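You operate a simulated robot arm through the tools that you are given. There is no shell and no other tool.

You are at the controls of a simulated two-armed robot. One attempt, no reset.

## Task
Dry the glass cup with the black rim on hot air.
Fine: stand it in the dryer, push the grey slider off the air slots, run the fan till the drops are gone, switch off; leave the cup there and the slots open.

Only the result counts: the job must be done as asked and must still hold three seconds after the hand-in. Knocking over, shifting, dropping, spilling or breaking anything else fails it.

## Robot
Two 7-joint arms with two-finger parallel grippers on one trunk that stands fixed in place. Base frame: the origin is at the foot of the trunk, x ahead of it, y to its left, z up. Lengths are in m, angles in degrees, forces in N, time in s.
The left shoulder is at [0.05, 0.158, 1.158], the right one opposite. With the tool pointing down near the work surface each hand reaches from about 0.22 to 0.66 m from the base axis, measured 20 degrees to its own side. Payload 3.91 kg a hand.
Tool frame (each hand has its own): the origin (TCP) lies between the finger pads and is the grasp point; the fingertips stand 0.03 m ahead of it; z points along the fingers, y is the line along which they close. Largest opening 0.11 m; finger width 0.02, thickness 0.01; the body of the gripper, 0.048 by 0.112 m, starts 0.055 m behind the TCP.
Orientation is that of the tool frame in the base frame, as a unit quaternion [x, y, z, w]. With the fingers straight down and closing along the base's y, the tool's x points along the base's -x, its y along +y and its z along -z.

## Interface
- The arms move only by the tool play_rows. It takes "left_plan", "right_plan" or both (then of equal length, played together; a hand with none holds still); each is a list of rows, each an object of numbers (a shift or turn left out is 0, a gripper value left out holds the last): "ax", "ay", "az": the turn, a rotation vector about the base's x, y, z in units of 60 degrees (1.0 is 60 degrees); "tx", "ty", "tz": the shift along the base's x, y, z in units of 500 mm (1.0 is 500 mm); "gripper": the opening in per cent of the stroke, from 0 (shut) to 100 (fully open). In form: [{"ax": .., "ay": .., "az": .., "tx": .., "ty": .., "tz": .., "gripper": ..}, ...]. A call has 1 to 20 rows; each row is the pose to reach, as a shift and turn from the pose commanded when the call began. A call with a number of a shift or a turn outside -1 to 1 is refused whole. Rows are played at 5 a second. More than 0.05 m and 8.6 degrees between two rows, or a gripper value outside its range, and nothing of the call is played. Where a pose cannot be reached the arm comes as near as it can. A force on the tool above 40 N (or 10 N above the force at the start of the call, whichever is more), or a blocked arm, ends the call early, and 0.2 s more pass. The fingers move at their own pace (about 0.153 m/s each) and stop on an object; they squeeze with about 34 N. The grip force told is the motor's: it shows also when the fingers shut on nothing. Time passes only in rows, and 0.2 s behind the last, so rows that repeat a pose let the fingers close. It gives the time, the measured TCP pose, the force on the tool (base axes), the opening and the grip force at its end, in the units of the frame above (readings bear some noise), with the torque about the TCP (base axes, N m) and any sound that the robot's microphone picked up.
- Cameras (640 x 400 px; columns grow to the right, rows downward): "scene" is now at [0.124, 0.0393, 1.3184]; the picture's right is [0.43, -0.90, 0.00], its down [-0.31, -0.15, -0.94] and it looks along [0.85, 0.41, -0.34] (base axes); focal length 214 px, centre (320, 200). "left" rides on the left gripper at [0.072, -0.017, -0.103] in its tool frame; the picture's right is [0.23, 0.97, 0.00], its down [-0.76, 0.18, -0.62] and it looks along [-0.61, 0.14, 0.78] (tool axes); focal length 222 px, centre (320, 200). "right" rides on the right gripper at [0.072, 0.017, -0.103] in its tool frame; the picture's right is [-0.23, 0.97, 0.00], its down [-0.76, -0.18, -0.62] and it looks along [-0.61, -0.14, 0.78] (tool axes); focal length 222 px, centre (320, 200). There is no depth. A picture from a camera that has moved, and an enlarged one, comes with that camera's place and axes in the base frame and with its lens.
- camera(camera): a new picture of that camera. The clock stands still meanwhile.
- move_column(by): slides the trunk up (or, below 0, down) by that many m; the arms and the scene camera ride with it, the base frame stays. It gives what a move gives, with no picture.
- aim_head(pan, tilt): turns the head with the scene camera to pan (to the left, within 80 degrees either way) and tilt (down, from -29 to 69), counted from straight ahead of the robot. It gives what a move gives.
- inspect(camera, box): a new picture of the part [left, top, right, bottom] of that camera's present view, enlarged. The clock stands still meanwhile.
- finish_job(): hands the job in; it is judged then, once.

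Places have to be worked out from the pictures, the camera data and where the tool is seen. Open the grippers and draw the arms clear of the work before you hand the job in, unless the task says otherwise.

The tools are called after "Emit:" by a JSON object that holds its "method" and its "body". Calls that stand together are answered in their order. play_rows: Moves the arms, as the interface text tells. Its arguments: {"type":"object","properties":{"left_plan":{"type":"array","items":{"type":"object","properties":{"ax":{"type":"number"},"ay":{"type":"number"},"az":{"type":"number"},"tx":{"type":"number"},"ty":{"type":"number"},"tz":{"type":"number"},"gripper":{"type":"number"}}}},"right_plan":{"type":"array","items":{"type":"object","properties":{"ax":{"type":"number"},"ay":{"type":"number"},"az":{"type":"number"},"tx":{"type":"number"},"ty":{"type":"number"},"tz":{"type":"number"},"gripper":{"type":"number"}}}}},"required":[]} The other tools are called the same way: move_column (by) moves the trunk up or down; aim_head (pan, tilt) turns the head that bears the scene camera; camera (camera) takes a picture; inspect (camera, box) takes an enlarged picture of a part of a camera's view; finish_job () hands the job in.

At the start:

```text
clock: 0.0
left_position: [0.2322, 0.2493, 1.2598]
left_orientation: [0.0, 1.0, 0.0, 0.0]
left_ft_force: [-0.1, -0.2, -0.3]
left_moment: [0.0, -0.01, 0.01]
left_finger_gap: 0.1099
left_grip_force: 0.0
right_position: [0.404, 0.0051, 1.2267]
right_orientation: [0.001, 1.0, 0.001, 0.0]
right_ft_force: [0.0, -0.7, -1.1]
right_moment: [-0.01, 0.02, -0.01]
right_finger_gap: 0.1098
right_grip_force: 0.0
trunk travel left (down, up): [-0.4, 0.082]
head pan, tilt (commanded): [25.5, 19.8]
```

scene: 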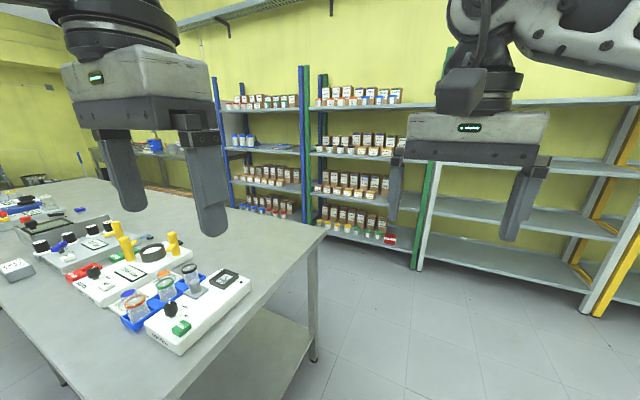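
right: 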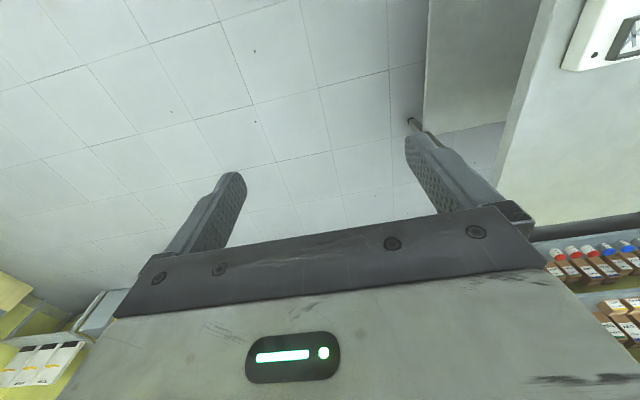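
left: 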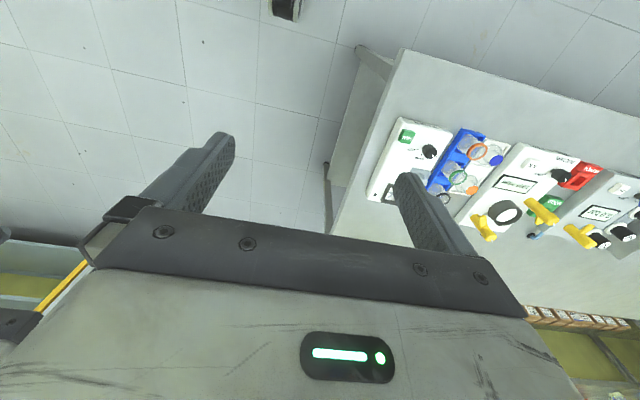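

I start by turning the head to look at the bench on the left and enlarge the area with the cups and devices.

Emit:
{"method": "aim_head", "body": {"pan": 60, "tilt": 40}}

Emit:
{"method": "inspect", "body": {"camera": "left", "box": [340, 90, 640, 280]}}

Emit:
{"method": "camera", "body": {"camera": "scene"}}

```text
clock: 1.0
left_position: [0.2325, 0.2509, 1.2621]
left_orientation: [0.0, 1.0, 0.0, 0.0]
left_ft_force: [0.8, -0.1, 0.0]
left_moment: [0.03, -0.02, -0.03]
left_finger_gap: 0.1099
left_grip_force: 0.2
right_position: [0.4038, 0.0058, 1.2258]
right_orientation: [0.0, 1.0, 0.001, 0.001]
right_ft_force: [-0.6, 0.2, -0.6]
right_moment: [0.02, -0.02, -0.01]
right_finger_gap: 0.1099
right_grip_force: 0.0
trunk travel left (down, up): [-0.4, 0.082]
head pan, tilt (commanded): [60.0, 40.0]
```

```text
2.11 times, centred on (490, 185) of left
camera zoom: at [0.1597, 0.2332, 1.3648], right [-0.23, 0.97, 0.0], down [0.76, 0.18, 0.62], along [0.61, 0.14, -0.78], focal length 468 px, centre (-38, 232)
```

zoom: 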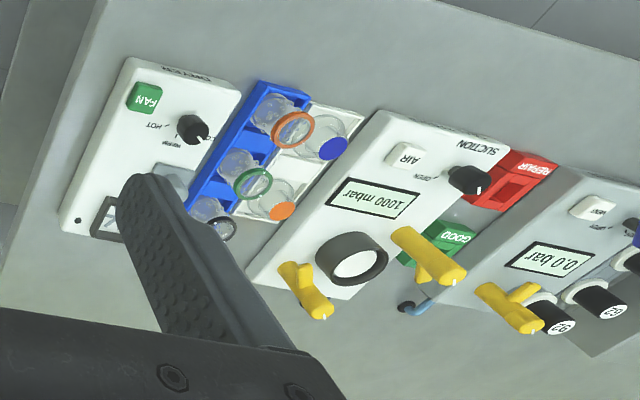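

```text
taken
camera scene: at [0.0825, 0.0728, 1.2866], right [0.87, -0.5, 0.0], down [-0.32, -0.56, -0.77], along [0.38, 0.66, -0.64], focal length 214 px, centre (320, 200)
```

scene: 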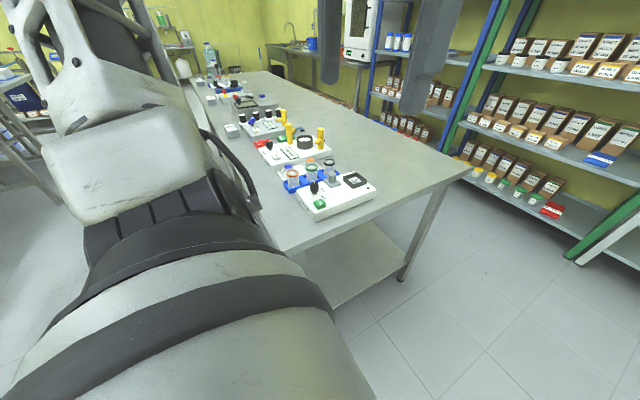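

The dryer seems to be the white box at the near end of the bench, with the blue rack of glass cups beside it. I zoom in on both.

Emit:
{"method": "inspect", "body": {"camera": "scene", "box": [270, 145, 390, 225]}}

Emit:
{"method": "inspect", "body": {"camera": "left", "box": [360, 110, 500, 210]}}

```text
5.00 times, centred on (330, 185) of scene
camera zoom: at [0.0825, 0.0728, 1.2866], right [0.87, -0.5, 0.0], down [-0.32, -0.56, -0.77], along [0.38, 0.66, -0.64], focal length 1072 px, centre (270, 275)
```

zoom: 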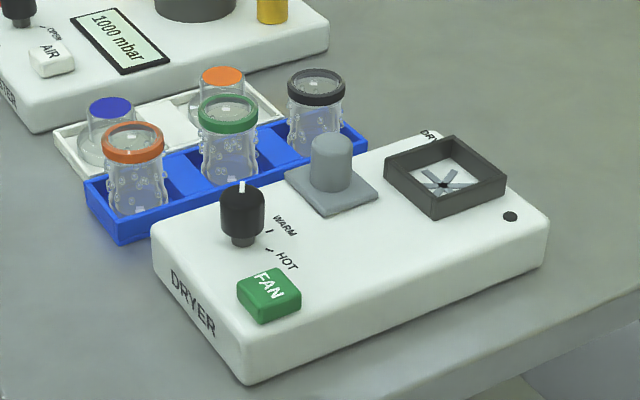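

```text
4.00 times, centred on (430, 160) of left
camera zoom: at [0.1597, 0.2332, 1.3648], right [-0.23, 0.97, 0.0], down [0.76, 0.18, 0.62], along [0.61, 0.14, -0.78], focal length 888 px, centre (-120, 360)
```

zoom: 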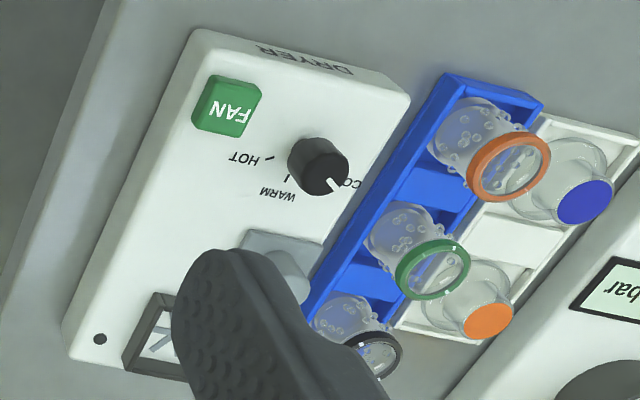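

From the two views I judge the dryer near x≈0.3–0.5, y≈0.4–0.55 with its top at z≈0.87, and the black-rimmed cup near [0.44, 0.63], rim at z≈0.91. I move the left hand high over the bench for a clear wrist-camera view.

Emit:
{"method": "play_rows", "body": {"left_plan": [{"tx": 0.006, "ty": 0.083, "tz": -0.02}, {"tx": 0.012, "ty": 0.166, "tz": -0.04}, {"tx": 0.018, "ty": 0.249, "tz": -0.06}, {"tx": 0.024, "ty": 0.332, "tz": -0.08}, {"tx": 0.03, "ty": 0.415, "tz": -0.1}, {"tx": 0.036, "ty": 0.498, "tz": -0.12}, {"tx": 0.036, "ty": 0.498, "tz": -0.12}]}}

Emit:
{"method": "camera", "body": {"camera": "left"}}

Emit:
{"method": "camera", "body": {"camera": "scene"}}

```text
clock: 2.6
left_position: [0.2527, 0.484, 1.1955]
left_orientation: [-0.001, 1.0, 0.0, 0.0]
left_ft_force: [0.1, -0.4, -0.2]
left_moment: [0.01, 0.0, -0.02]
left_finger_gap: 0.11
left_grip_force: 0.1
left hand out of reach, approached as far as the arm can: row 6, 7
right_position: [0.4029, 0.0034, 1.2262]
right_orientation: [0.0, 1.0, 0.001, 0.001]
right_ft_force: [-0.8, 0.6, 0.0]
right_moment: [0.02, -0.01, -0.01]
right_finger_gap: 0.1103
right_grip_force: 0.0
trunk travel left (down, up): [-0.4, 0.082]
head pan, tilt (commanded): [60.0, 40.0]
```

```text
taken
camera left: at [0.1792, 0.4669, 1.2994], right [-0.23, 0.97, 0.0], down [0.76, 0.18, 0.62], along [0.61, 0.14, -0.78], focal length 222 px, centre (320, 200)
```

left: 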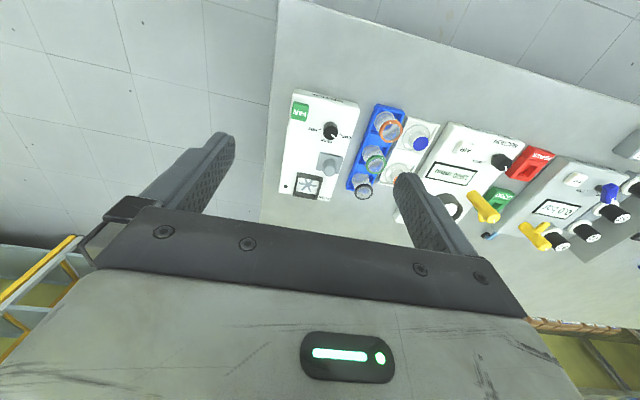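

```text
taken
camera scene: at [0.0822, 0.0727, 1.2866], right [0.87, -0.5, 0.0], down [-0.32, -0.56, -0.77], along [0.38, 0.66, -0.64], focal length 214 px, centre (320, 200)
```

scene: 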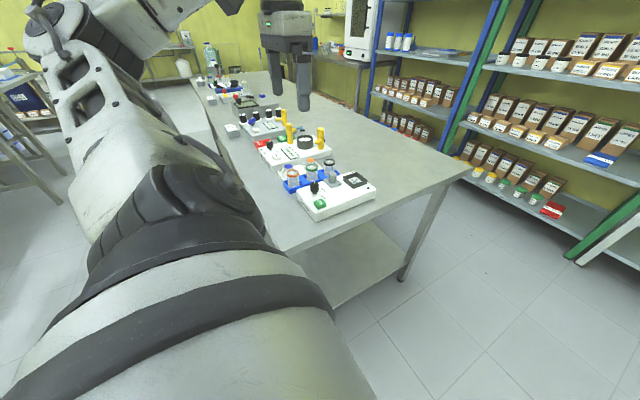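

The view is clear between the fingers; I enlarge the dryer and rack.

Emit:
{"method": "inspect", "body": {"camera": "left", "box": [265, 80, 425, 210]}}

Emit:
{"method": "inspect", "body": {"camera": "scene", "box": [275, 150, 385, 225]}}

```text
3.08 times, centred on (345, 145) of left
camera zoom: at [0.1792, 0.4669, 1.2994], right [-0.23, 0.97, 0.0], down [0.76, 0.18, 0.62], along [0.61, 0.14, -0.78], focal length 684 px, centre (243, 369)
```

zoom: 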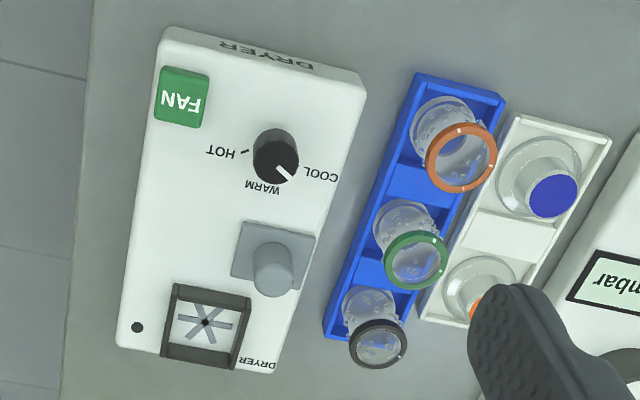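

```text
5.33 times, centred on (330, 188) of scene
camera zoom: at [0.0822, 0.0727, 1.2866], right [0.87, -0.5, 0.0], down [-0.32, -0.56, -0.77], along [0.38, 0.66, -0.64], focal length 1144 px, centre (267, 267)
```

zoom: 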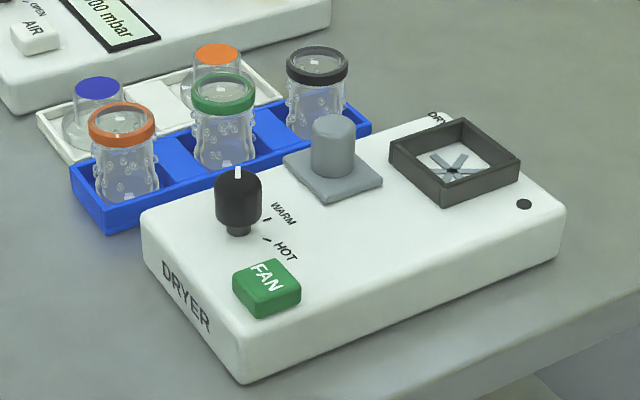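

Triangulated so far: FAN ≈ [0.306, 0.460, 0.90], heat knob ≈ [0.324, 0.522], slider handle ≈ [0.394, 0.536, top 0.925], air-slot frame ≈ [0.46, 0.505, 0.89], black-rim cup ≈ [0.439, 0.625, rim 0.908]. I lower the hand (still well above everything) for a closer look at the slider and knob.

Emit:
{"method": "play_rows", "body": {"left_plan": [{"tx": 0.005, "tz": -0.07}, {"tx": 0.01, "tz": -0.14}, {"tx": 0.015, "tz": -0.21}, {"tx": 0.02, "tz": -0.28}, {"tx": 0.02, "tz": -0.28}]}}

Emit:
{"method": "camera", "body": {"camera": "left"}}

Emit:
{"method": "inspect", "body": {"camera": "left", "box": [230, 60, 430, 220]}}

```text
clock: 3.8
left_position: [0.2643, 0.4853, 1.054]
left_orientation: [0.0, 1.0, 0.0, 0.0]
left_ft_force: [0.8, -0.2, 0.6]
left_moment: [0.03, -0.01, -0.02]
left_finger_gap: 0.1099
left_grip_force: 0.0
right_position: [0.404, 0.0041, 1.2255]
right_orientation: [-0.001, 1.0, 0.001, 0.001]
right_ft_force: [-0.2, 0.1, 0.0]
right_moment: [0.01, -0.01, -0.01]
right_finger_gap: 0.1101
right_grip_force: 0.0
trunk travel left (down, up): [-0.4, 0.082]
head pan, tilt (commanded): [60.0, 40.0]
```

```text
taken
camera left: at [0.1913, 0.4677, 1.1587], right [-0.23, 0.97, 0.0], down [0.76, 0.18, 0.62], along [0.61, 0.14, -0.78], focal length 222 px, centre (320, 200)
```

left: 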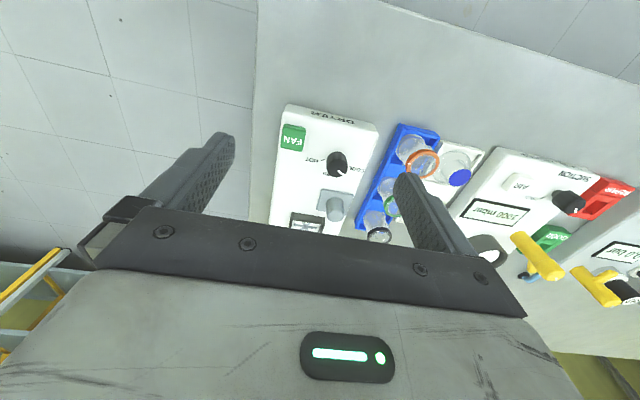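

```text
2.50 times, centred on (330, 140) of left
camera zoom: at [0.1913, 0.4677, 1.1587], right [-0.23, 0.97, 0.0], down [0.76, 0.18, 0.62], along [0.61, 0.14, -0.78], focal length 555 px, centre (295, 350)
```

zoom: 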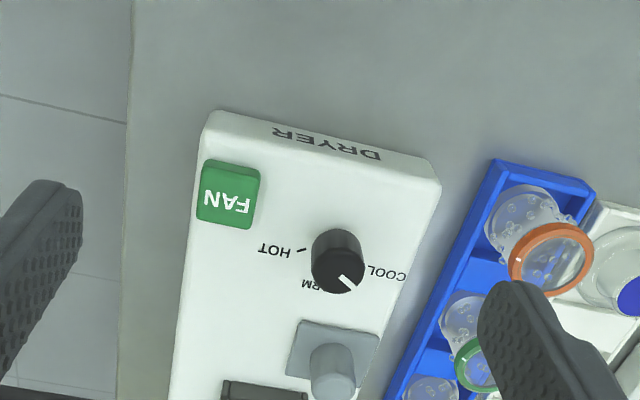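

The knob pointer sits at COOL (about +55° from x toward +y), WARM is along +x and HOT about −60°, so it needs roughly −120° of turn. I look at the slider and the slot frame more closely from the scene camera and pull the hand back a little for the wrist view.

Emit:
{"method": "inspect", "body": {"camera": "scene", "box": [325, 160, 380, 200]}}

Emit:
{"method": "inspect", "body": {"camera": "scene", "box": [305, 155, 365, 195]}}

Emit:
{"method": "play_rows", "body": {"left_plan": [{"tx": -0.05, "tz": 0.02}, {"tx": -0.11, "tz": 0.04}, {"tx": -0.17, "tz": 0.06}, {"tx": -0.17, "tz": 0.06}]}}

Emit:
{"method": "inspect", "body": {"camera": "left", "box": [230, 60, 430, 220]}}

```text
10.00 times, centred on (352, 180) of scene
camera zoom: at [0.0824, 0.0728, 1.2866], right [0.87, -0.5, 0.0], down [-0.32, -0.56, -0.77], along [0.38, 0.66, -0.64], focal length 2145 px, centre (-5, 400)
```

zoom: 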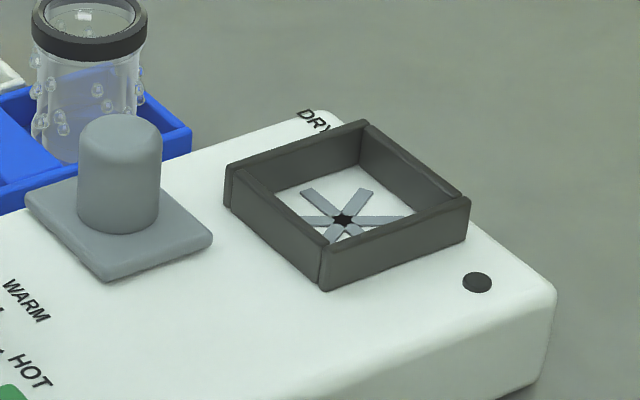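

```text
10.00 times, centred on (335, 175) of scene
camera zoom: at [0.0824, 0.0728, 1.2866], right [0.87, -0.5, 0.0], down [-0.32, -0.56, -0.77], along [0.38, 0.66, -0.64], focal length 2145 px, centre (170, 450)
```

zoom: 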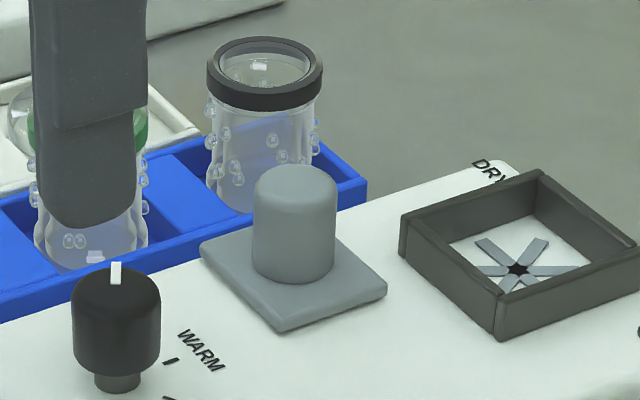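

```text
clock: 4.8
left_position: [0.1981, 0.4842, 1.077]
left_orientation: [0.0, 1.0, 0.0, -0.001]
left_ft_force: [-0.1, -0.9, 0.3]
left_moment: [-0.01, 0.05, 0.0]
left_finger_gap: 0.1101
left_grip_force: 0.1
left hand out of reach, approached as far as the arm can: row 3, 4
right_position: [0.4017, 0.0031, 1.2273]
right_orientation: [0.0, 1.0, 0.001, 0.0]
right_ft_force: [-0.6, -0.2, 0.7]
right_moment: [-0.01, 0.02, -0.01]
right_finger_gap: 0.1101
right_grip_force: 0.2
trunk travel left (down, up): [-0.4, 0.082]
head pan, tilt (commanded): [60.0, 40.0]
```

```text
2.50 times, centred on (330, 140) of left
camera zoom: at [0.1253, 0.4671, 1.1817], right [-0.23, 0.97, 0.0], down [0.76, 0.18, 0.62], along [0.61, 0.14, -0.78], focal length 555 px, centre (295, 350)
```

zoom: 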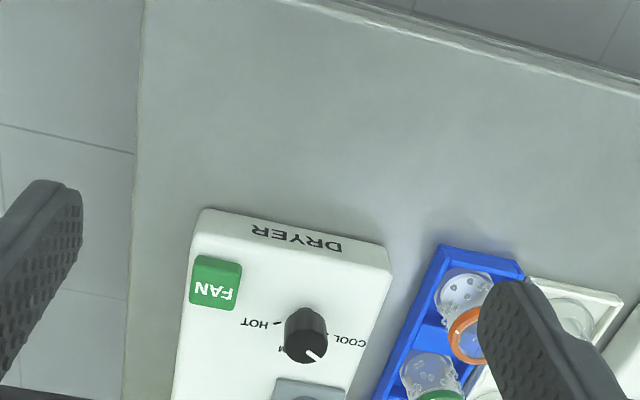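

The slider is a square plate with a round handle at about [0.394, 0.536]; the knob top is at about [0.3265, 0.523, 0.922]. I move the left hand above the knob, turned +60° so that I can later twist it toward HOT.

Emit:
{"method": "play_rows", "body": {"left_plan": [{"tx": 0.032, "ty": 0.01, "tz": -0.022, "az": 0.125, "gripper": 45}, {"tx": 0.064, "ty": 0.02, "tz": -0.044, "az": 0.25}, {"tx": 0.096, "ty": 0.029, "tz": -0.065, "az": 0.375}, {"tx": 0.128, "ty": 0.039, "tz": -0.087, "az": 0.5}, {"tx": 0.16, "ty": 0.049, "tz": -0.109, "az": 0.625}, {"tx": 0.193, "ty": 0.059, "tz": -0.13, "az": 0.75}, {"tx": 0.225, "ty": 0.068, "tz": -0.152, "az": 0.875}, {"tx": 0.257, "ty": 0.078, "tz": -0.174, "az": 1.0}, {"tx": 0.257, "ty": 0.078, "tz": -0.174, "az": 1.0}]}}

Emit:
{"method": "camera", "body": {"camera": "left"}}

Emit:
{"method": "inspect", "body": {"camera": "scene", "box": [275, 130, 385, 215]}}

```text
clock: 6.8
left_position: [0.3259, 0.524, 0.987]
left_orientation: [-0.501, 0.866, 0.0, 0.0]
left_ft_force: [0.6, -0.9, -0.9]
left_moment: [0.01, 0.0, 0.0]
left_finger_gap: 0.0492
left_grip_force: 0.0
right_position: [0.4041, 0.0033, 1.227]
right_orientation: [0.0, 1.0, 0.0, 0.0]
right_ft_force: [-0.3, -0.1, 0.0]
right_moment: [0.01, 0.0, -0.01]
right_finger_gap: 0.11
right_grip_force: 0.1
trunk travel left (down, up): [-0.4, 0.082]
head pan, tilt (commanded): [60.0, 40.0]
```

```text
taken
camera left: at [0.3058, 0.4523, 1.0929], right [-0.96, 0.29, 0.0], down [0.23, 0.75, 0.62], along [0.18, 0.6, -0.78], focal length 222 px, centre (320, 200)
```

left: 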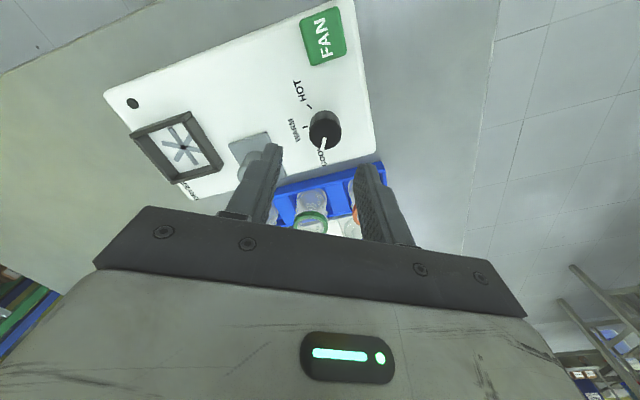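

```text
4.71 times, centred on (330, 172) of scene
camera zoom: at [0.0824, 0.0728, 1.2866], right [0.87, -0.5, 0.0], down [-0.32, -0.56, -0.77], along [0.38, 0.66, -0.64], focal length 1009 px, centre (273, 329)
```

zoom: 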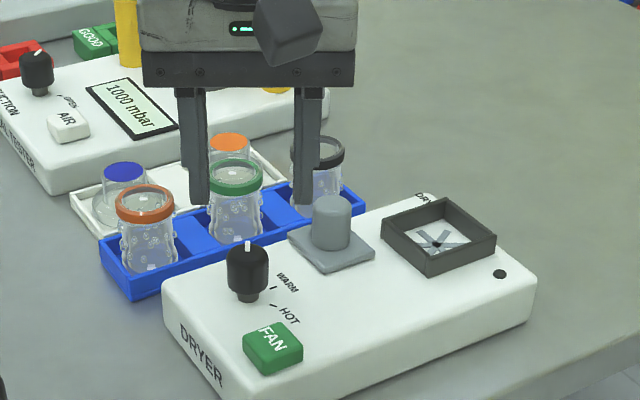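

The +60° yaw is reachable. I enlarge the wrist view to refine the knob, slider and slot positions before going down.

Emit:
{"method": "inspect", "body": {"camera": "left", "box": [230, 60, 390, 180]}}

Emit:
{"method": "inspect", "body": {"camera": "left", "box": [90, 70, 290, 220]}}

```text
3.33 times, centred on (310, 120) of left
camera zoom: at [0.3058, 0.4523, 1.0929], right [-0.96, 0.29, 0.0], down [0.23, 0.75, 0.62], along [0.18, 0.6, -0.78], focal length 740 px, centre (353, 467)
```

zoom: 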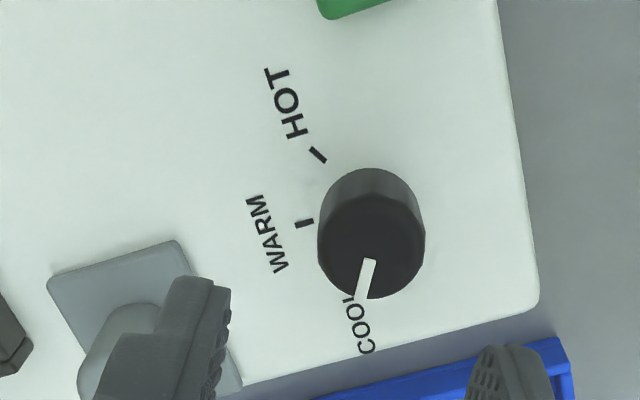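

```text
2.67 times, centred on (190, 145) of left
camera zoom: at [0.3058, 0.4523, 1.0929], right [-0.96, 0.29, 0.0], down [0.23, 0.75, 0.62], along [0.18, 0.6, -0.78], focal length 592 px, centre (667, 347)
```

zoom: 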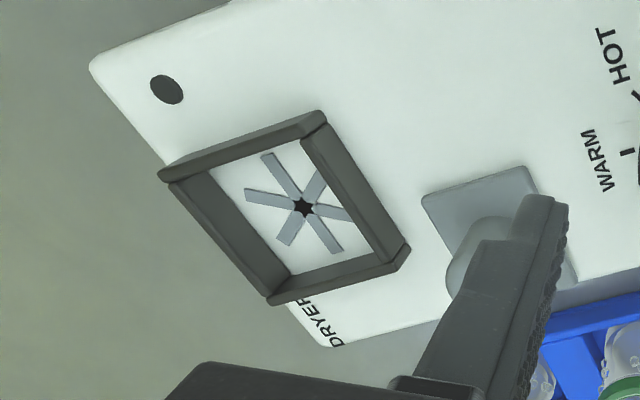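

All views agree on the knob axis at [0.323, 0.520] with its top at z≈0.923, and the slot frame centre at about [0.46, 0.504]. I go down around the knob and close on it.

Emit:
{"method": "play_rows", "body": {"left_plan": [{"tx": -0.0068, "ty": -0.0072, "tz": -0.04, "gripper": 45}, {"tx": -0.0068, "ty": -0.0072, "tz": -0.08}, {"tx": -0.0068, "ty": -0.0072, "tz": -0.12}, {"tx": -0.0068, "ty": -0.0072, "tz": -0.12}]}}

Emit:
{"method": "inspect", "body": {"camera": "scene", "box": [290, 150, 370, 210]}}

Emit:
{"method": "camera", "body": {"camera": "left"}}

```text
clock: 7.8
left_position: [0.3251, 0.521, 0.9285]
left_orientation: [-0.5, 0.866, 0.0, 0.0]
left_ft_force: [-0.3, -0.8, -0.2]
left_moment: [0.0, 0.0, -0.01]
left_finger_gap: 0.0495
left_grip_force: 0.0
right_position: [0.4027, 0.0052, 1.2268]
right_orientation: [0.0, 1.0, 0.0, 0.001]
right_ft_force: [-0.4, -0.7, -0.5]
right_moment: [-0.02, -0.03, 0.0]
right_finger_gap: 0.1098
right_grip_force: 0.1
trunk travel left (down, up): [-0.4, 0.082]
head pan, tilt (commanded): [60.0, 40.0]
```

```text
6.67 times, centred on (330, 180) of scene
camera zoom: at [0.0824, 0.0728, 1.2866], right [0.87, -0.5, 0.0], down [-0.32, -0.56, -0.77], along [0.38, 0.66, -0.64], focal length 1430 px, centre (253, 333)
```

zoom: 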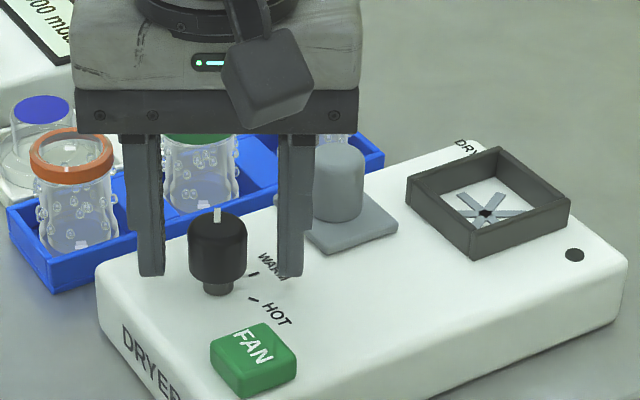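

```text
taken
camera left: at [0.3021, 0.449, 1.0332], right [-0.96, 0.29, 0.0], down [0.23, 0.75, 0.62], along [0.18, 0.6, -0.78], focal length 222 px, centre (320, 200)
```

left: 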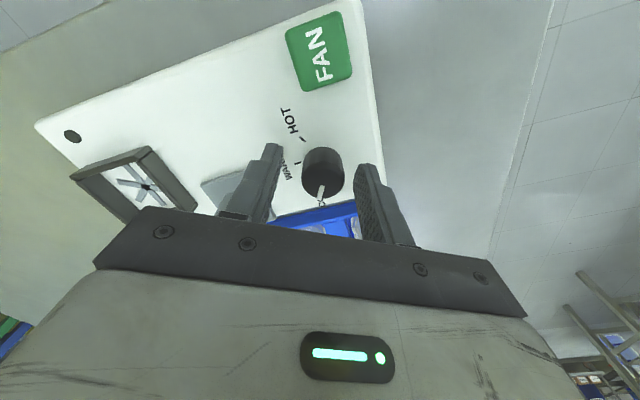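

The knob sits centred between the fingers, tips just above the dryer top. I close on it.

Emit:
{"method": "play_rows", "body": {"left_plan": [{"gripper": 0}, {"gripper": 0}]}}

```text
clock: 8.4
left_position: [0.322, 0.5212, 0.9277]
left_orientation: [-0.501, 0.865, 0.001, -0.002]
left_ft_force: [-7.2, 3.6, -0.1]
left_moment: [0.24, 0.34, 0.03]
left_finger_gap: 0.0251
left_grip_force: 45.1
right_position: [0.4023, 0.0049, 1.2266]
right_orientation: [0.0, 1.0, 0.0, 0.001]
right_ft_force: [0.5, 0.0, 0.2]
right_moment: [0.0, -0.01, 0.04]
right_finger_gap: 0.1101
right_grip_force: 0.1
trunk travel left (down, up): [-0.4, 0.082]
head pan, tilt (commanded): [60.0, 40.0]
```

Gripped at 25 mm with a slight sideways load, so I trim about 2 mm while turning −60° (clockwise from above).

Emit:
{"method": "play_rows", "body": {"left_plan": [{"tx": -0.003, "ty": 0.002, "az": -0.125}, {"tx": -0.003, "ty": 0.002, "az": -0.25}, {"tx": -0.003, "ty": 0.002, "az": -0.375}, {"tx": -0.003, "ty": 0.002, "az": -0.5}, {"tx": -0.003, "ty": 0.002, "az": -0.625}, {"tx": -0.003, "ty": 0.002, "az": -0.75}, {"tx": -0.003, "ty": 0.002, "az": -0.875}, {"tx": -0.003, "ty": 0.002, "az": -1.0}, {"tx": -0.003, "ty": 0.002, "az": -1.0}]}}

Emit:
{"method": "inspect", "body": {"camera": "scene", "box": [290, 150, 370, 210]}}

Emit:
{"method": "camera", "body": {"camera": "left"}}

```text
clock: 10.2
left_position: [0.3196, 0.5202, 0.9261]
left_orientation: [-0.027, 1.0, 0.004, -0.001]
left_ft_force: [2.2, -1.0, 1.8]
left_moment: [-0.44, 0.36, -0.01]
left_finger_gap: 0.0253
left_grip_force: 44.6
left hand out of reach, approached as far as the arm can: row 8, 9
right_position: [0.404, 0.0053, 1.2272]
right_orientation: [0.0, 1.0, 0.002, 0.0]
right_ft_force: [0.2, 0.0, 0.2]
right_moment: [-0.03, 0.01, 0.01]
right_finger_gap: 0.11
right_grip_force: 0.0
trunk travel left (down, up): [-0.4, 0.082]
head pan, tilt (commanded): [60.0, 40.0]
stopped in row 9 (left hand): the force on the tool passed its limit at 51 N (the readings are from after the stop); the commanded pose is now the measured one
```

```text
6.67 times, centred on (330, 180) of scene
camera zoom: at [0.0825, 0.0729, 1.2867], right [0.87, -0.5, 0.0], down [-0.32, -0.56, -0.77], along [0.38, 0.66, -0.64], focal length 1430 px, centre (253, 333)
```

zoom: 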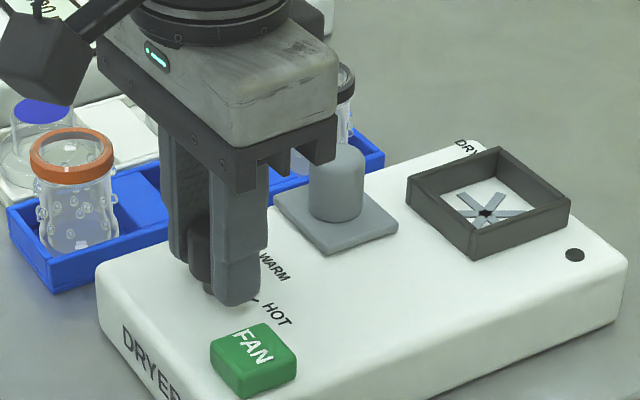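

```text
taken
camera left: at [0.2483, 0.498, 1.031], right [-0.28, 0.96, 0.01], down [0.75, 0.21, 0.62], along [0.6, 0.18, -0.78], focal length 222 px, centre (320, 200)
```

left: 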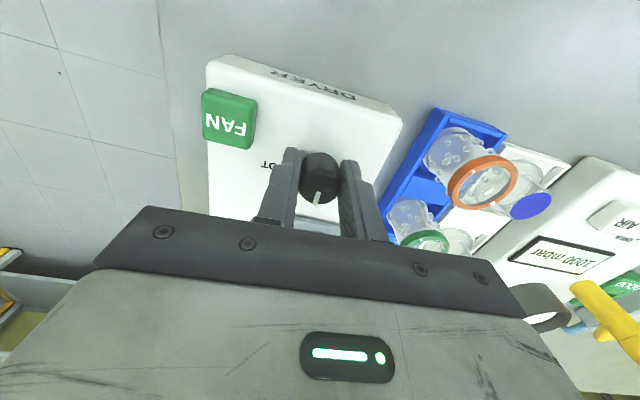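

The pointer now faces +x (WARM); the last degrees were limited by arm reach, not the knob. I release, rise, and will regrasp from +60° for the second stroke.

Emit:
{"method": "play_rows", "body": {"left_plan": [{"gripper": 45}, {"gripper": 45}, {"tz": 0.04}, {"tz": 0.08}, {"tz": 0.08}]}}

Emit:
{"method": "inspect", "body": {"camera": "left", "box": [190, 60, 420, 230]}}

```text
clock: 11.4
left_position: [0.3197, 0.5199, 0.9655]
left_orientation: [-0.026, 1.0, 0.006, -0.001]
left_ft_force: [0.1, -0.6, 0.2]
left_moment: [-0.02, 0.0, -0.01]
left_finger_gap: 0.0497
left_grip_force: 0.1
right_position: [0.4045, 0.0047, 1.2253]
right_orientation: [0.0, 1.0, 0.0, 0.0]
right_ft_force: [0.1, 0.3, 0.6]
right_moment: [-0.02, 0.0, 0.0]
right_finger_gap: 0.1102
right_grip_force: 0.2
trunk travel left (down, up): [-0.4, 0.082]
head pan, tilt (commanded): [60.0, 40.0]
```

```text
2.35 times, centred on (305, 145) of left
camera zoom: at [0.2483, 0.4976, 1.0708], right [-0.28, 0.96, 0.01], down [0.75, 0.21, 0.62], along [0.59, 0.18, -0.78], focal length 523 px, centre (355, 329)
```

zoom: 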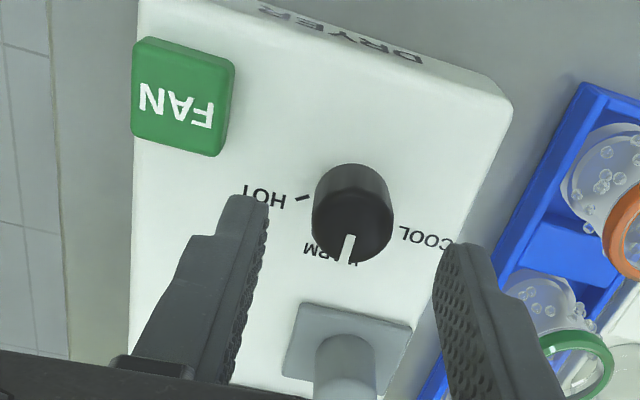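

Pointer is exactly at WARM. I rotate the open hand back to +60° above the knob (axis refined to [0.3215, 0.520]), then lower and grip again.

Emit:
{"method": "play_rows", "body": {"left_plan": [{"tx": 0.001, "az": 0.136, "ax": -0.003}, {"tx": 0.002, "az": 0.272, "ax": -0.006}, {"tx": 0.003, "az": 0.407, "ax": -0.009}, {"tx": 0.0036, "az": 0.543, "ax": -0.0115}, {"tx": 0.0036, "az": 0.679, "ax": -0.0115}, {"tx": 0.0036, "az": 0.814, "ax": -0.0115}, {"tx": 0.0036, "az": 0.95, "ax": -0.0115}, {"tx": 0.0036, "az": 0.95, "ax": -0.0115, "tz": -0.04}, {"tx": 0.0036, "az": 0.95, "ax": -0.0115, "tz": -0.077}, {"tx": 0.0036, "az": 0.95, "ax": -0.0115, "tz": -0.077}, {"tx": 0.0036, "az": 0.95, "ax": -0.0115, "tz": -0.077, "gripper": 0}, {"tx": 0.0036, "az": 0.95, "ax": -0.0115, "tz": -0.077, "gripper": 0}]}}

Emit:
{"method": "inspect", "body": {"camera": "scene", "box": [290, 150, 370, 210]}}

```text
clock: 14.0
left_position: [0.3221, 0.5188, 0.9278]
left_orientation: [-0.5, 0.866, -0.002, -0.004]
left_ft_force: [5.1, -2.1, -1.7]
left_moment: [0.31, -0.63, -0.01]
left_finger_gap: 0.0253
left_grip_force: 44.9
right_position: [0.4039, 0.0046, 1.2262]
right_orientation: [0.0, 1.0, 0.001, 0.0]
right_ft_force: [0.1, -0.5, -0.2]
right_moment: [-0.01, 0.04, 0.04]
right_finger_gap: 0.11
right_grip_force: 0.0
trunk travel left (down, up): [-0.4, 0.082]
head pan, tilt (commanded): [60.0, 40.0]
```

```text
6.67 times, centred on (330, 180) of scene
camera zoom: at [0.083, 0.0726, 1.2865], right [0.87, -0.5, 0.0], down [-0.32, -0.56, -0.77], along [0.38, 0.66, -0.64], focal length 1430 px, centre (253, 333)
```

zoom: 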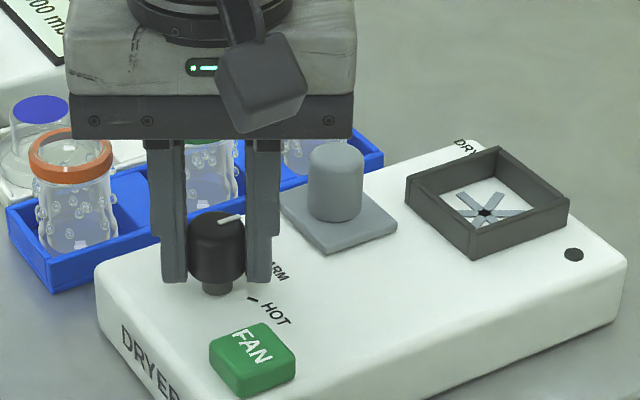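

Gripped again with the pointer at WARM. I turn another −55° toward HOT.

Emit:
{"method": "play_rows", "body": {"left_plan": [{"tx": 0.002, "ty": -0.001, "az": -0.13}, {"tx": 0.002, "ty": -0.001, "az": -0.26}, {"tx": 0.001, "ty": 0.0, "az": -0.39}, {"tx": 0.0, "ty": 0.001, "az": -0.52}, {"tx": 0.0, "ty": 0.002, "az": -0.65}, {"tx": 0.0, "ty": 0.002, "az": -0.78}, {"tx": 0.0, "ty": 0.002, "az": -0.91}, {"tx": 0.0, "ty": 0.002, "az": -0.91}]}}

Emit:
{"method": "inspect", "body": {"camera": "left", "box": [190, 60, 420, 230]}}

```text
clock: 15.8
left_position: [0.3206, 0.5194, 0.9265]
left_orientation: [-0.046, 0.999, -0.001, -0.005]
left_ft_force: [0.7, -12.6, -6.8]
left_moment: [-0.4, 0.12, -0.04]
left_finger_gap: 0.0253
left_grip_force: 45.2
right_position: [0.4041, 0.0031, 1.2261]
right_orientation: [-0.001, 1.0, 0.001, -0.001]
right_ft_force: [0.9, -0.6, 0.6]
right_moment: [-0.01, 0.0, 0.01]
right_finger_gap: 0.1098
right_grip_force: 0.0
trunk travel left (down, up): [-0.4, 0.082]
head pan, tilt (commanded): [60.0, 40.0]
```

```text
2.35 times, centred on (305, 145) of left
camera zoom: at [0.2512, 0.4965, 1.0325], right [-0.32, 0.95, 0.0], down [0.75, 0.25, 0.61], along [0.58, 0.2, -0.79], focal length 523 px, centre (355, 329)
```

zoom: 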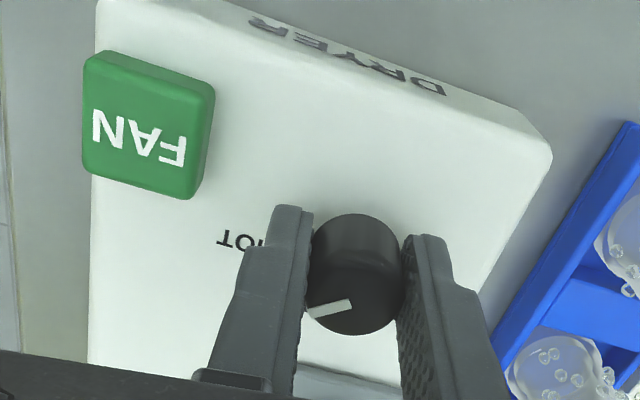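

The pointer has swung to the HOT side. I release, rise and check it against the HOT tick.

Emit:
{"method": "play_rows", "body": {"left_plan": [{"gripper": 45}, {"gripper": 45}, {"tz": 0.05}, {"tz": 0.1}, {"tz": 0.15}, {"tz": 0.15}]}}

Emit:
{"method": "inspect", "body": {"camera": "left", "box": [190, 60, 420, 230]}}

Emit:
{"method": "inspect", "body": {"camera": "scene", "box": [300, 160, 360, 205]}}

```text
clock: 17.2
left_position: [0.3219, 0.5198, 1.0031]
left_orientation: [-0.047, 0.999, -0.001, -0.005]
left_ft_force: [-0.3, -0.8, -0.4]
left_moment: [-0.03, 0.0, -0.01]
left_finger_gap: 0.0496
left_grip_force: 0.0
right_position: [0.4032, 0.0046, 1.2258]
right_orientation: [-0.001, 1.0, 0.001, 0.0]
right_ft_force: [-0.3, 0.0, -0.2]
right_moment: [-0.01, 0.0, 0.01]
right_finger_gap: 0.1102
right_grip_force: 0.2
trunk travel left (down, up): [-0.4, 0.082]
head pan, tilt (commanded): [60.0, 40.0]
```

```text
2.35 times, centred on (305, 145) of left
camera zoom: at [0.2518, 0.4967, 1.1085], right [-0.32, 0.95, 0.0], down [0.75, 0.25, 0.62], along [0.58, 0.2, -0.79], focal length 523 px, centre (355, 329)
```

zoom: 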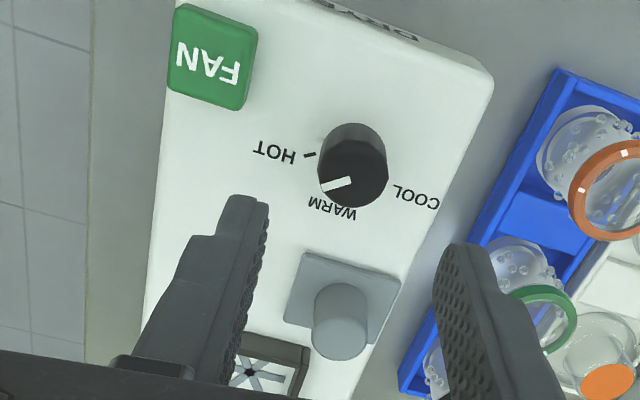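

```text
8.89 times, centred on (330, 182) of scene
camera zoom: at [0.0824, 0.0729, 1.2866], right [0.87, -0.5, 0.0], down [-0.32, -0.56, -0.77], along [0.38, 0.66, -0.64], focal length 1906 px, centre (231, 356)
```

zoom: 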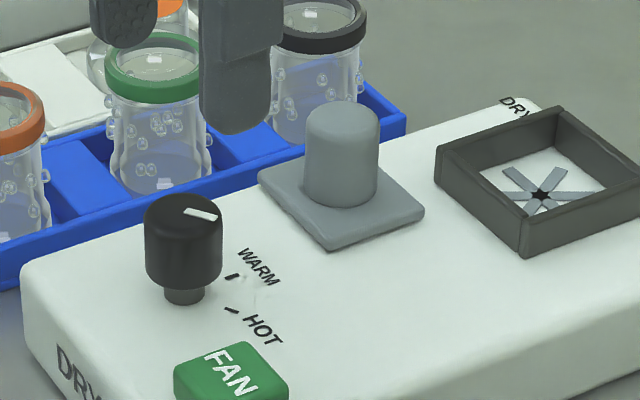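

By my estimate the pointer is near −51° while the HOT tick is near −55…−60°. To remove parallax I move the wrist camera directly over the knob.

Emit:
{"method": "play_rows", "body": {"left_plan": [{"tx": 0.07, "ty": 0.0235}, {"tx": 0.14, "ty": 0.047}, {"tx": 0.14, "ty": 0.047}]}}

Emit:
{"method": "camera", "body": {"camera": "left"}}

Emit:
{"method": "inspect", "body": {"camera": "left", "box": [250, 0, 410, 100]}}

```text
clock: 18.0
left_position: [0.3794, 0.5276, 0.9913]
left_orientation: [-0.048, 0.999, -0.003, -0.015]
left_ft_force: [1.9, 0.2, 7.0]
left_moment: [-0.03, 0.2, 0.02]
left_finger_gap: 0.0495
left_grip_force: 0.0
left hand out of reach, approached as far as the arm can: row 2, 3
right_position: [0.4042, 0.006, 1.2259]
right_orientation: [0.0, 1.0, 0.0, 0.0]
right_ft_force: [0.4, 0.2, -0.8]
right_moment: [-0.05, 0.04, 0.01]
right_finger_gap: 0.11
right_grip_force: 0.1
trunk travel left (down, up): [-0.4, 0.082]
head pan, tilt (commanded): [60.0, 40.0]
```

```text
taken
camera left: at [0.3113, 0.5041, 1.0984], right [-0.32, 0.95, 0.0], down [0.76, 0.26, 0.6], along [0.57, 0.19, -0.8], focal length 222 px, centre (320, 200)
```

left: 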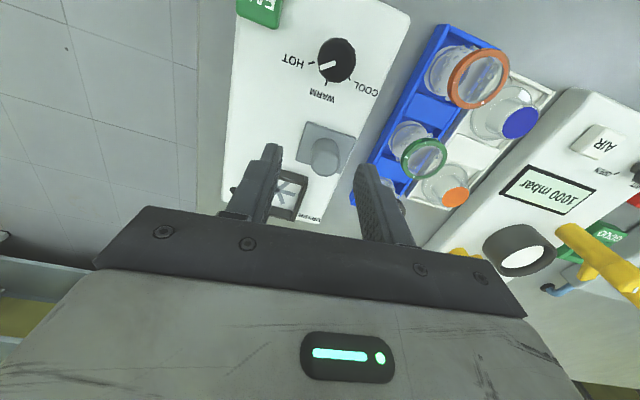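

```text
4.00 times, centred on (330, 50) of left
camera zoom: at [0.3113, 0.5041, 1.0984], right [-0.32, 0.95, 0.0], down [0.76, 0.26, 0.6], along [0.57, 0.19, -0.8], focal length 888 px, centre (280, 800)
```

zoom: 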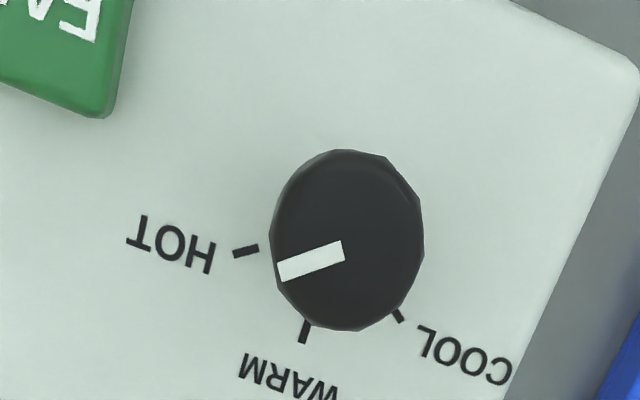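

With the overhead view the ticks come out at COOL +60°, WARM 0°, HOT −60°, and the pointer at about −54°, so 6° more is needed. Also, the arm reaches farther at a yaw near +50° than at 0°, which I'll use later. I go back over the knob and level the tool.

Emit:
{"method": "play_rows", "body": {"left_plan": [{"tx": -0.057, "ty": -0.008, "tz": 0.01, "ax": 0.004, "ay": -0.014}, {"tx": -0.115, "ty": -0.0155, "tz": 0.018, "ax": 0.007, "ay": -0.0286}, {"tx": -0.115, "ty": -0.0155, "tz": 0.018, "ax": 0.007, "ay": -0.0286}]}}

Emit:
{"method": "play_rows", "body": {"left_plan": [{"az": 0.13}, {"az": 0.26}, {"az": 0.39}, {"az": 0.52}, {"az": 0.65}, {"az": 0.65}]}}

```text
clock: 18.8
left_position: [0.3237, 0.5168, 1.0089]
left_orientation: [-0.048, 0.999, 0.003, 0.01]
left_ft_force: [0.7, 0.1, -0.5]
left_moment: [0.01, 0.0, 0.01]
left_finger_gap: 0.0496
left_grip_force: 0.1
right_position: [0.4034, 0.0046, 1.2269]
right_orientation: [0.0, 1.0, 0.0, 0.001]
right_ft_force: [0.3, 0.5, 0.1]
right_moment: [-0.02, -0.01, -0.03]
right_finger_gap: 0.1102
right_grip_force: 0.1
trunk travel left (down, up): [-0.4, 0.082]
head pan, tilt (commanded): [60.0, 40.0]
```

```text
clock: 20.2
left_position: [0.3221, 0.5186, 1.0076]
left_orientation: [-0.38, 0.925, 0.007, 0.008]
left_ft_force: [0.1, 0.0, -0.1]
left_moment: [-0.01, 0.0, 0.01]
left_finger_gap: 0.0495
left_grip_force: 0.0
right_position: [0.4035, 0.0046, 1.2271]
right_orientation: [0.0, 1.0, 0.0, 0.0]
right_ft_force: [-0.5, -0.1, 0.3]
right_moment: [0.01, -0.02, -0.01]
right_finger_gap: 0.11
right_grip_force: 0.1
trunk travel left (down, up): [-0.4, 0.082]
head pan, tilt (commanded): [60.0, 40.0]
```

Small tilt of about 1° remains; I correct it while lowering onto the knob, grip, and turn a further −7°.

Emit:
{"method": "play_rows", "body": {"left_plan": [{"ax": -0.018, "ay": 0.009, "ty": 0.0024, "tz": -0.06, "gripper": 45}, {"ax": -0.018, "ay": 0.009, "ty": 0.0024, "tz": -0.12}, {"ax": -0.018, "ay": 0.009, "ty": 0.0024, "tz": -0.161}, {"ax": -0.018, "ay": 0.009, "ty": 0.0024, "tz": -0.161}, {"ax": -0.018, "ay": 0.009, "ty": 0.0024, "tz": -0.161, "gripper": 0}, {"ax": -0.018, "ay": 0.009, "ty": 0.0024, "tz": -0.161, "gripper": 0}, {"ax": -0.018, "ay": 0.009, "az": -0.06, "ty": 0.0024, "tz": -0.161}, {"ax": -0.018, "ay": 0.009, "az": -0.12, "ty": 0.0024, "tz": -0.161}, {"ax": -0.018, "ay": 0.009, "az": -0.12, "ty": 0.0024, "tz": -0.161}]}}

Emit:
{"method": "inspect", "body": {"camera": "scene", "box": [300, 160, 360, 205]}}

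```text
clock: 22.2
left_position: [0.3228, 0.5203, 0.9276]
left_orientation: [-0.32, 0.948, -0.002, 0.0]
left_ft_force: [-8.6, 7.0, -1.0]
left_moment: [0.03, 0.35, 0.18]
left_finger_gap: 0.0252
left_grip_force: 45.0
right_position: [0.4031, 0.006, 1.2266]
right_orientation: [0.0, 1.0, 0.0, 0.001]
right_ft_force: [-0.3, -0.4, -0.1]
right_moment: [0.01, 0.0, -0.01]
right_finger_gap: 0.1101
right_grip_force: 0.1
trunk travel left (down, up): [-0.4, 0.082]
head pan, tilt (commanded): [60.0, 40.0]
```

```text
8.89 times, centred on (330, 182) of scene
camera zoom: at [0.0817, 0.0736, 1.2866], right [0.87, -0.5, 0.0], down [-0.32, -0.56, -0.77], along [0.38, 0.66, -0.64], focal length 1906 px, centre (231, 356)
```

zoom: 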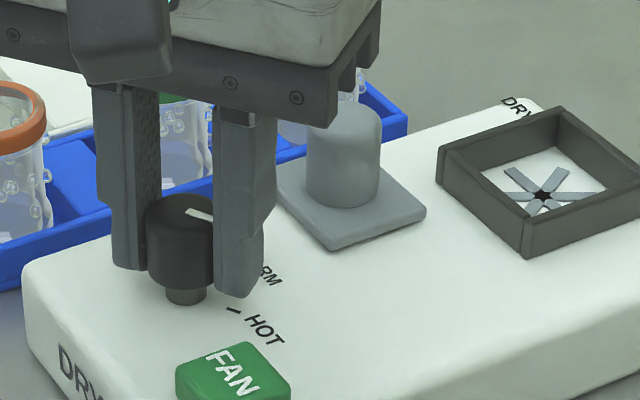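

Turned 7.4° with a small counter-torque (possibly the end stop). I release, rise and check again.

Emit:
{"method": "play_rows", "body": {"left_plan": [{"gripper": 45}, {"gripper": 45}, {"tz": 0.06}, {"tz": 0.12}, {"tx": 0.03, "ty": 0.03, "tz": 0.16}, {"tx": 0.06, "ty": 0.06, "tz": 0.16}, {"tx": 0.06, "ty": 0.06, "tz": 0.16}]}}

Emit:
{"method": "camera", "body": {"camera": "left"}}

Emit:
{"method": "inspect", "body": {"camera": "left", "box": [250, 30, 410, 130]}}

```text
clock: 23.8
left_position: [0.3553, 0.5503, 1.0087]
left_orientation: [-0.32, 0.947, 0.0, 0.0]
left_ft_force: [0.0, 0.2, -0.8]
left_moment: [0.02, -0.01, 0.03]
left_finger_gap: 0.0495
left_grip_force: 0.1
right_position: [0.4034, 0.0055, 1.2267]
right_orientation: [-0.001, 1.0, 0.001, 0.0]
right_ft_force: [0.3, 0.0, -0.2]
right_moment: [0.0, 0.0, 0.0]
right_finger_gap: 0.1102
right_grip_force: 0.0
trunk travel left (down, up): [-0.4, 0.082]
head pan, tilt (commanded): [60.0, 40.0]
```

```text
taken
camera left: at [0.3074, 0.4927, 1.1132], right [-0.77, 0.64, 0.0], down [0.5, 0.6, 0.62], along [0.4, 0.48, -0.78], focal length 222 px, centre (320, 200)
```

left: 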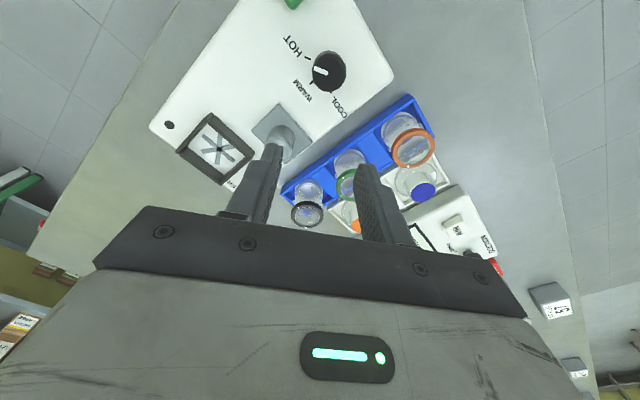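

```text
4.00 times, centred on (330, 80) of left
camera zoom: at [0.3074, 0.4927, 1.1132], right [-0.77, 0.64, 0.0], down [0.5, 0.6, 0.62], along [0.4, 0.48, -0.78], focal length 888 px, centre (280, 680)
```

zoom: 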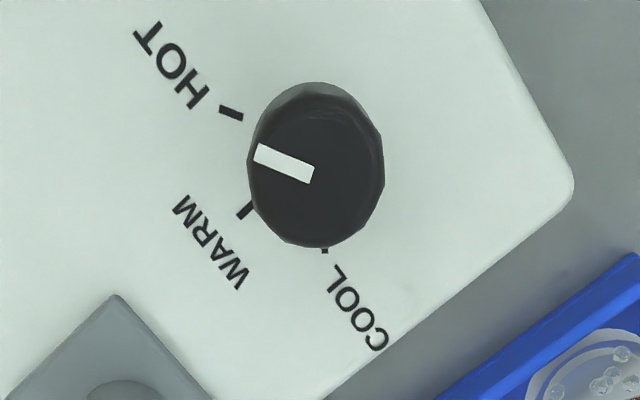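

The pointer is now parallel to the HOT tick (within ~3°). Next is the slider; I zoom on it and the slot frame from here.

Emit:
{"method": "inspect", "body": {"camera": "left", "box": [160, 80, 320, 180]}}

Emit:
{"method": "inspect", "body": {"camera": "scene", "box": [320, 160, 380, 205]}}

```text
4.00 times, centred on (240, 130) of left
camera zoom: at [0.3074, 0.4927, 1.1132], right [-0.77, 0.64, 0.0], down [0.5, 0.6, 0.62], along [0.4, 0.48, -0.78], focal length 888 px, centre (640, 480)
```

zoom: 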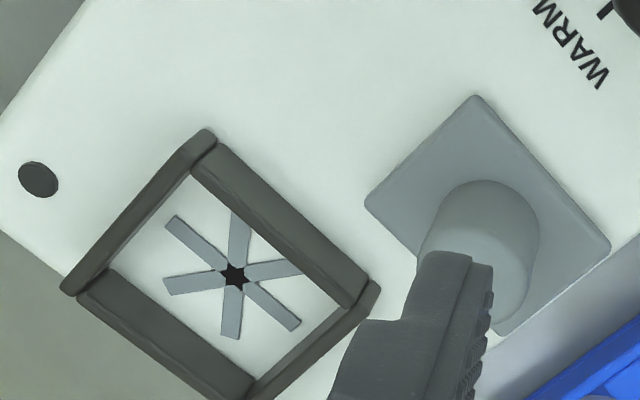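

```text
8.89 times, centred on (350, 182) of scene
camera zoom: at [0.0823, 0.0727, 1.2866], right [0.87, -0.5, 0.0], down [-0.32, -0.56, -0.77], along [0.38, 0.66, -0.64], focal length 1906 px, centre (53, 356)
```

zoom: 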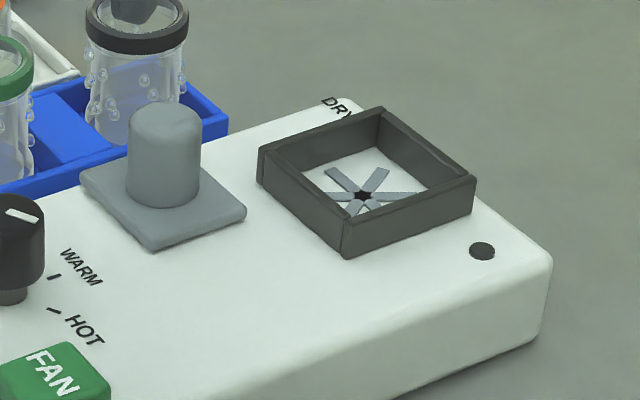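

Slider plate spans about x 0.375–0.414, y 0.514–0.562 with its handle at [0.3945, 0.536]; free space lies toward −y. I lower the part-open fingers around the handle.

Emit:
{"method": "play_rows", "body": {"left_plan": [{"tx": 0.039, "ty": -0.014, "tz": -0.03, "gripper": 33}, {"tx": 0.0784, "ty": -0.0286, "tz": -0.07}, {"tx": 0.0784, "ty": -0.0286, "tz": -0.07}]}}

Emit:
{"method": "camera", "body": {"camera": "left"}}

Emit:
{"method": "inspect", "body": {"camera": "scene", "box": [300, 150, 380, 210]}}

```text
clock: 24.6
left_position: [0.3947, 0.5356, 0.9729]
left_orientation: [-0.32, 0.947, -0.001, 0.001]
left_ft_force: [0.2, 0.6, 0.0]
left_moment: [0.01, -0.01, -0.01]
left_finger_gap: 0.0362
left_grip_force: 0.0
right_position: [0.4029, 0.0041, 1.2255]
right_orientation: [0.0, 1.0, 0.001, 0.0]
right_ft_force: [0.0, -0.1, 0.4]
right_moment: [0.0, -0.04, -0.01]
right_finger_gap: 0.1101
right_grip_force: 0.0
trunk travel left (down, up): [-0.4, 0.082]
head pan, tilt (commanded): [60.0, 40.0]
```

```text
taken
camera left: at [0.3466, 0.478, 1.0774], right [-0.77, 0.64, 0.0], down [0.5, 0.6, 0.62], along [0.4, 0.48, -0.78], focal length 222 px, centre (320, 200)
```

left: 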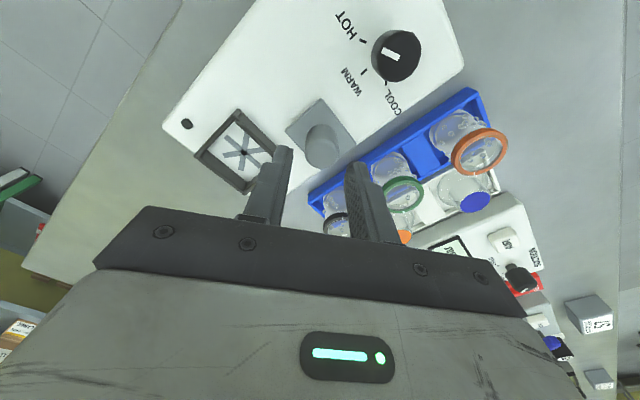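

```text
6.67 times, centred on (340, 180) of scene
camera zoom: at [0.0823, 0.0728, 1.2866], right [0.87, -0.5, 0.0], down [-0.32, -0.56, -0.77], along [0.38, 0.66, -0.64], focal length 1430 px, centre (187, 333)
```

zoom: 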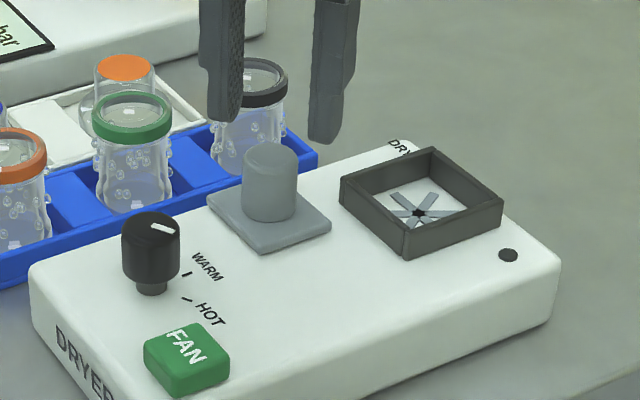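

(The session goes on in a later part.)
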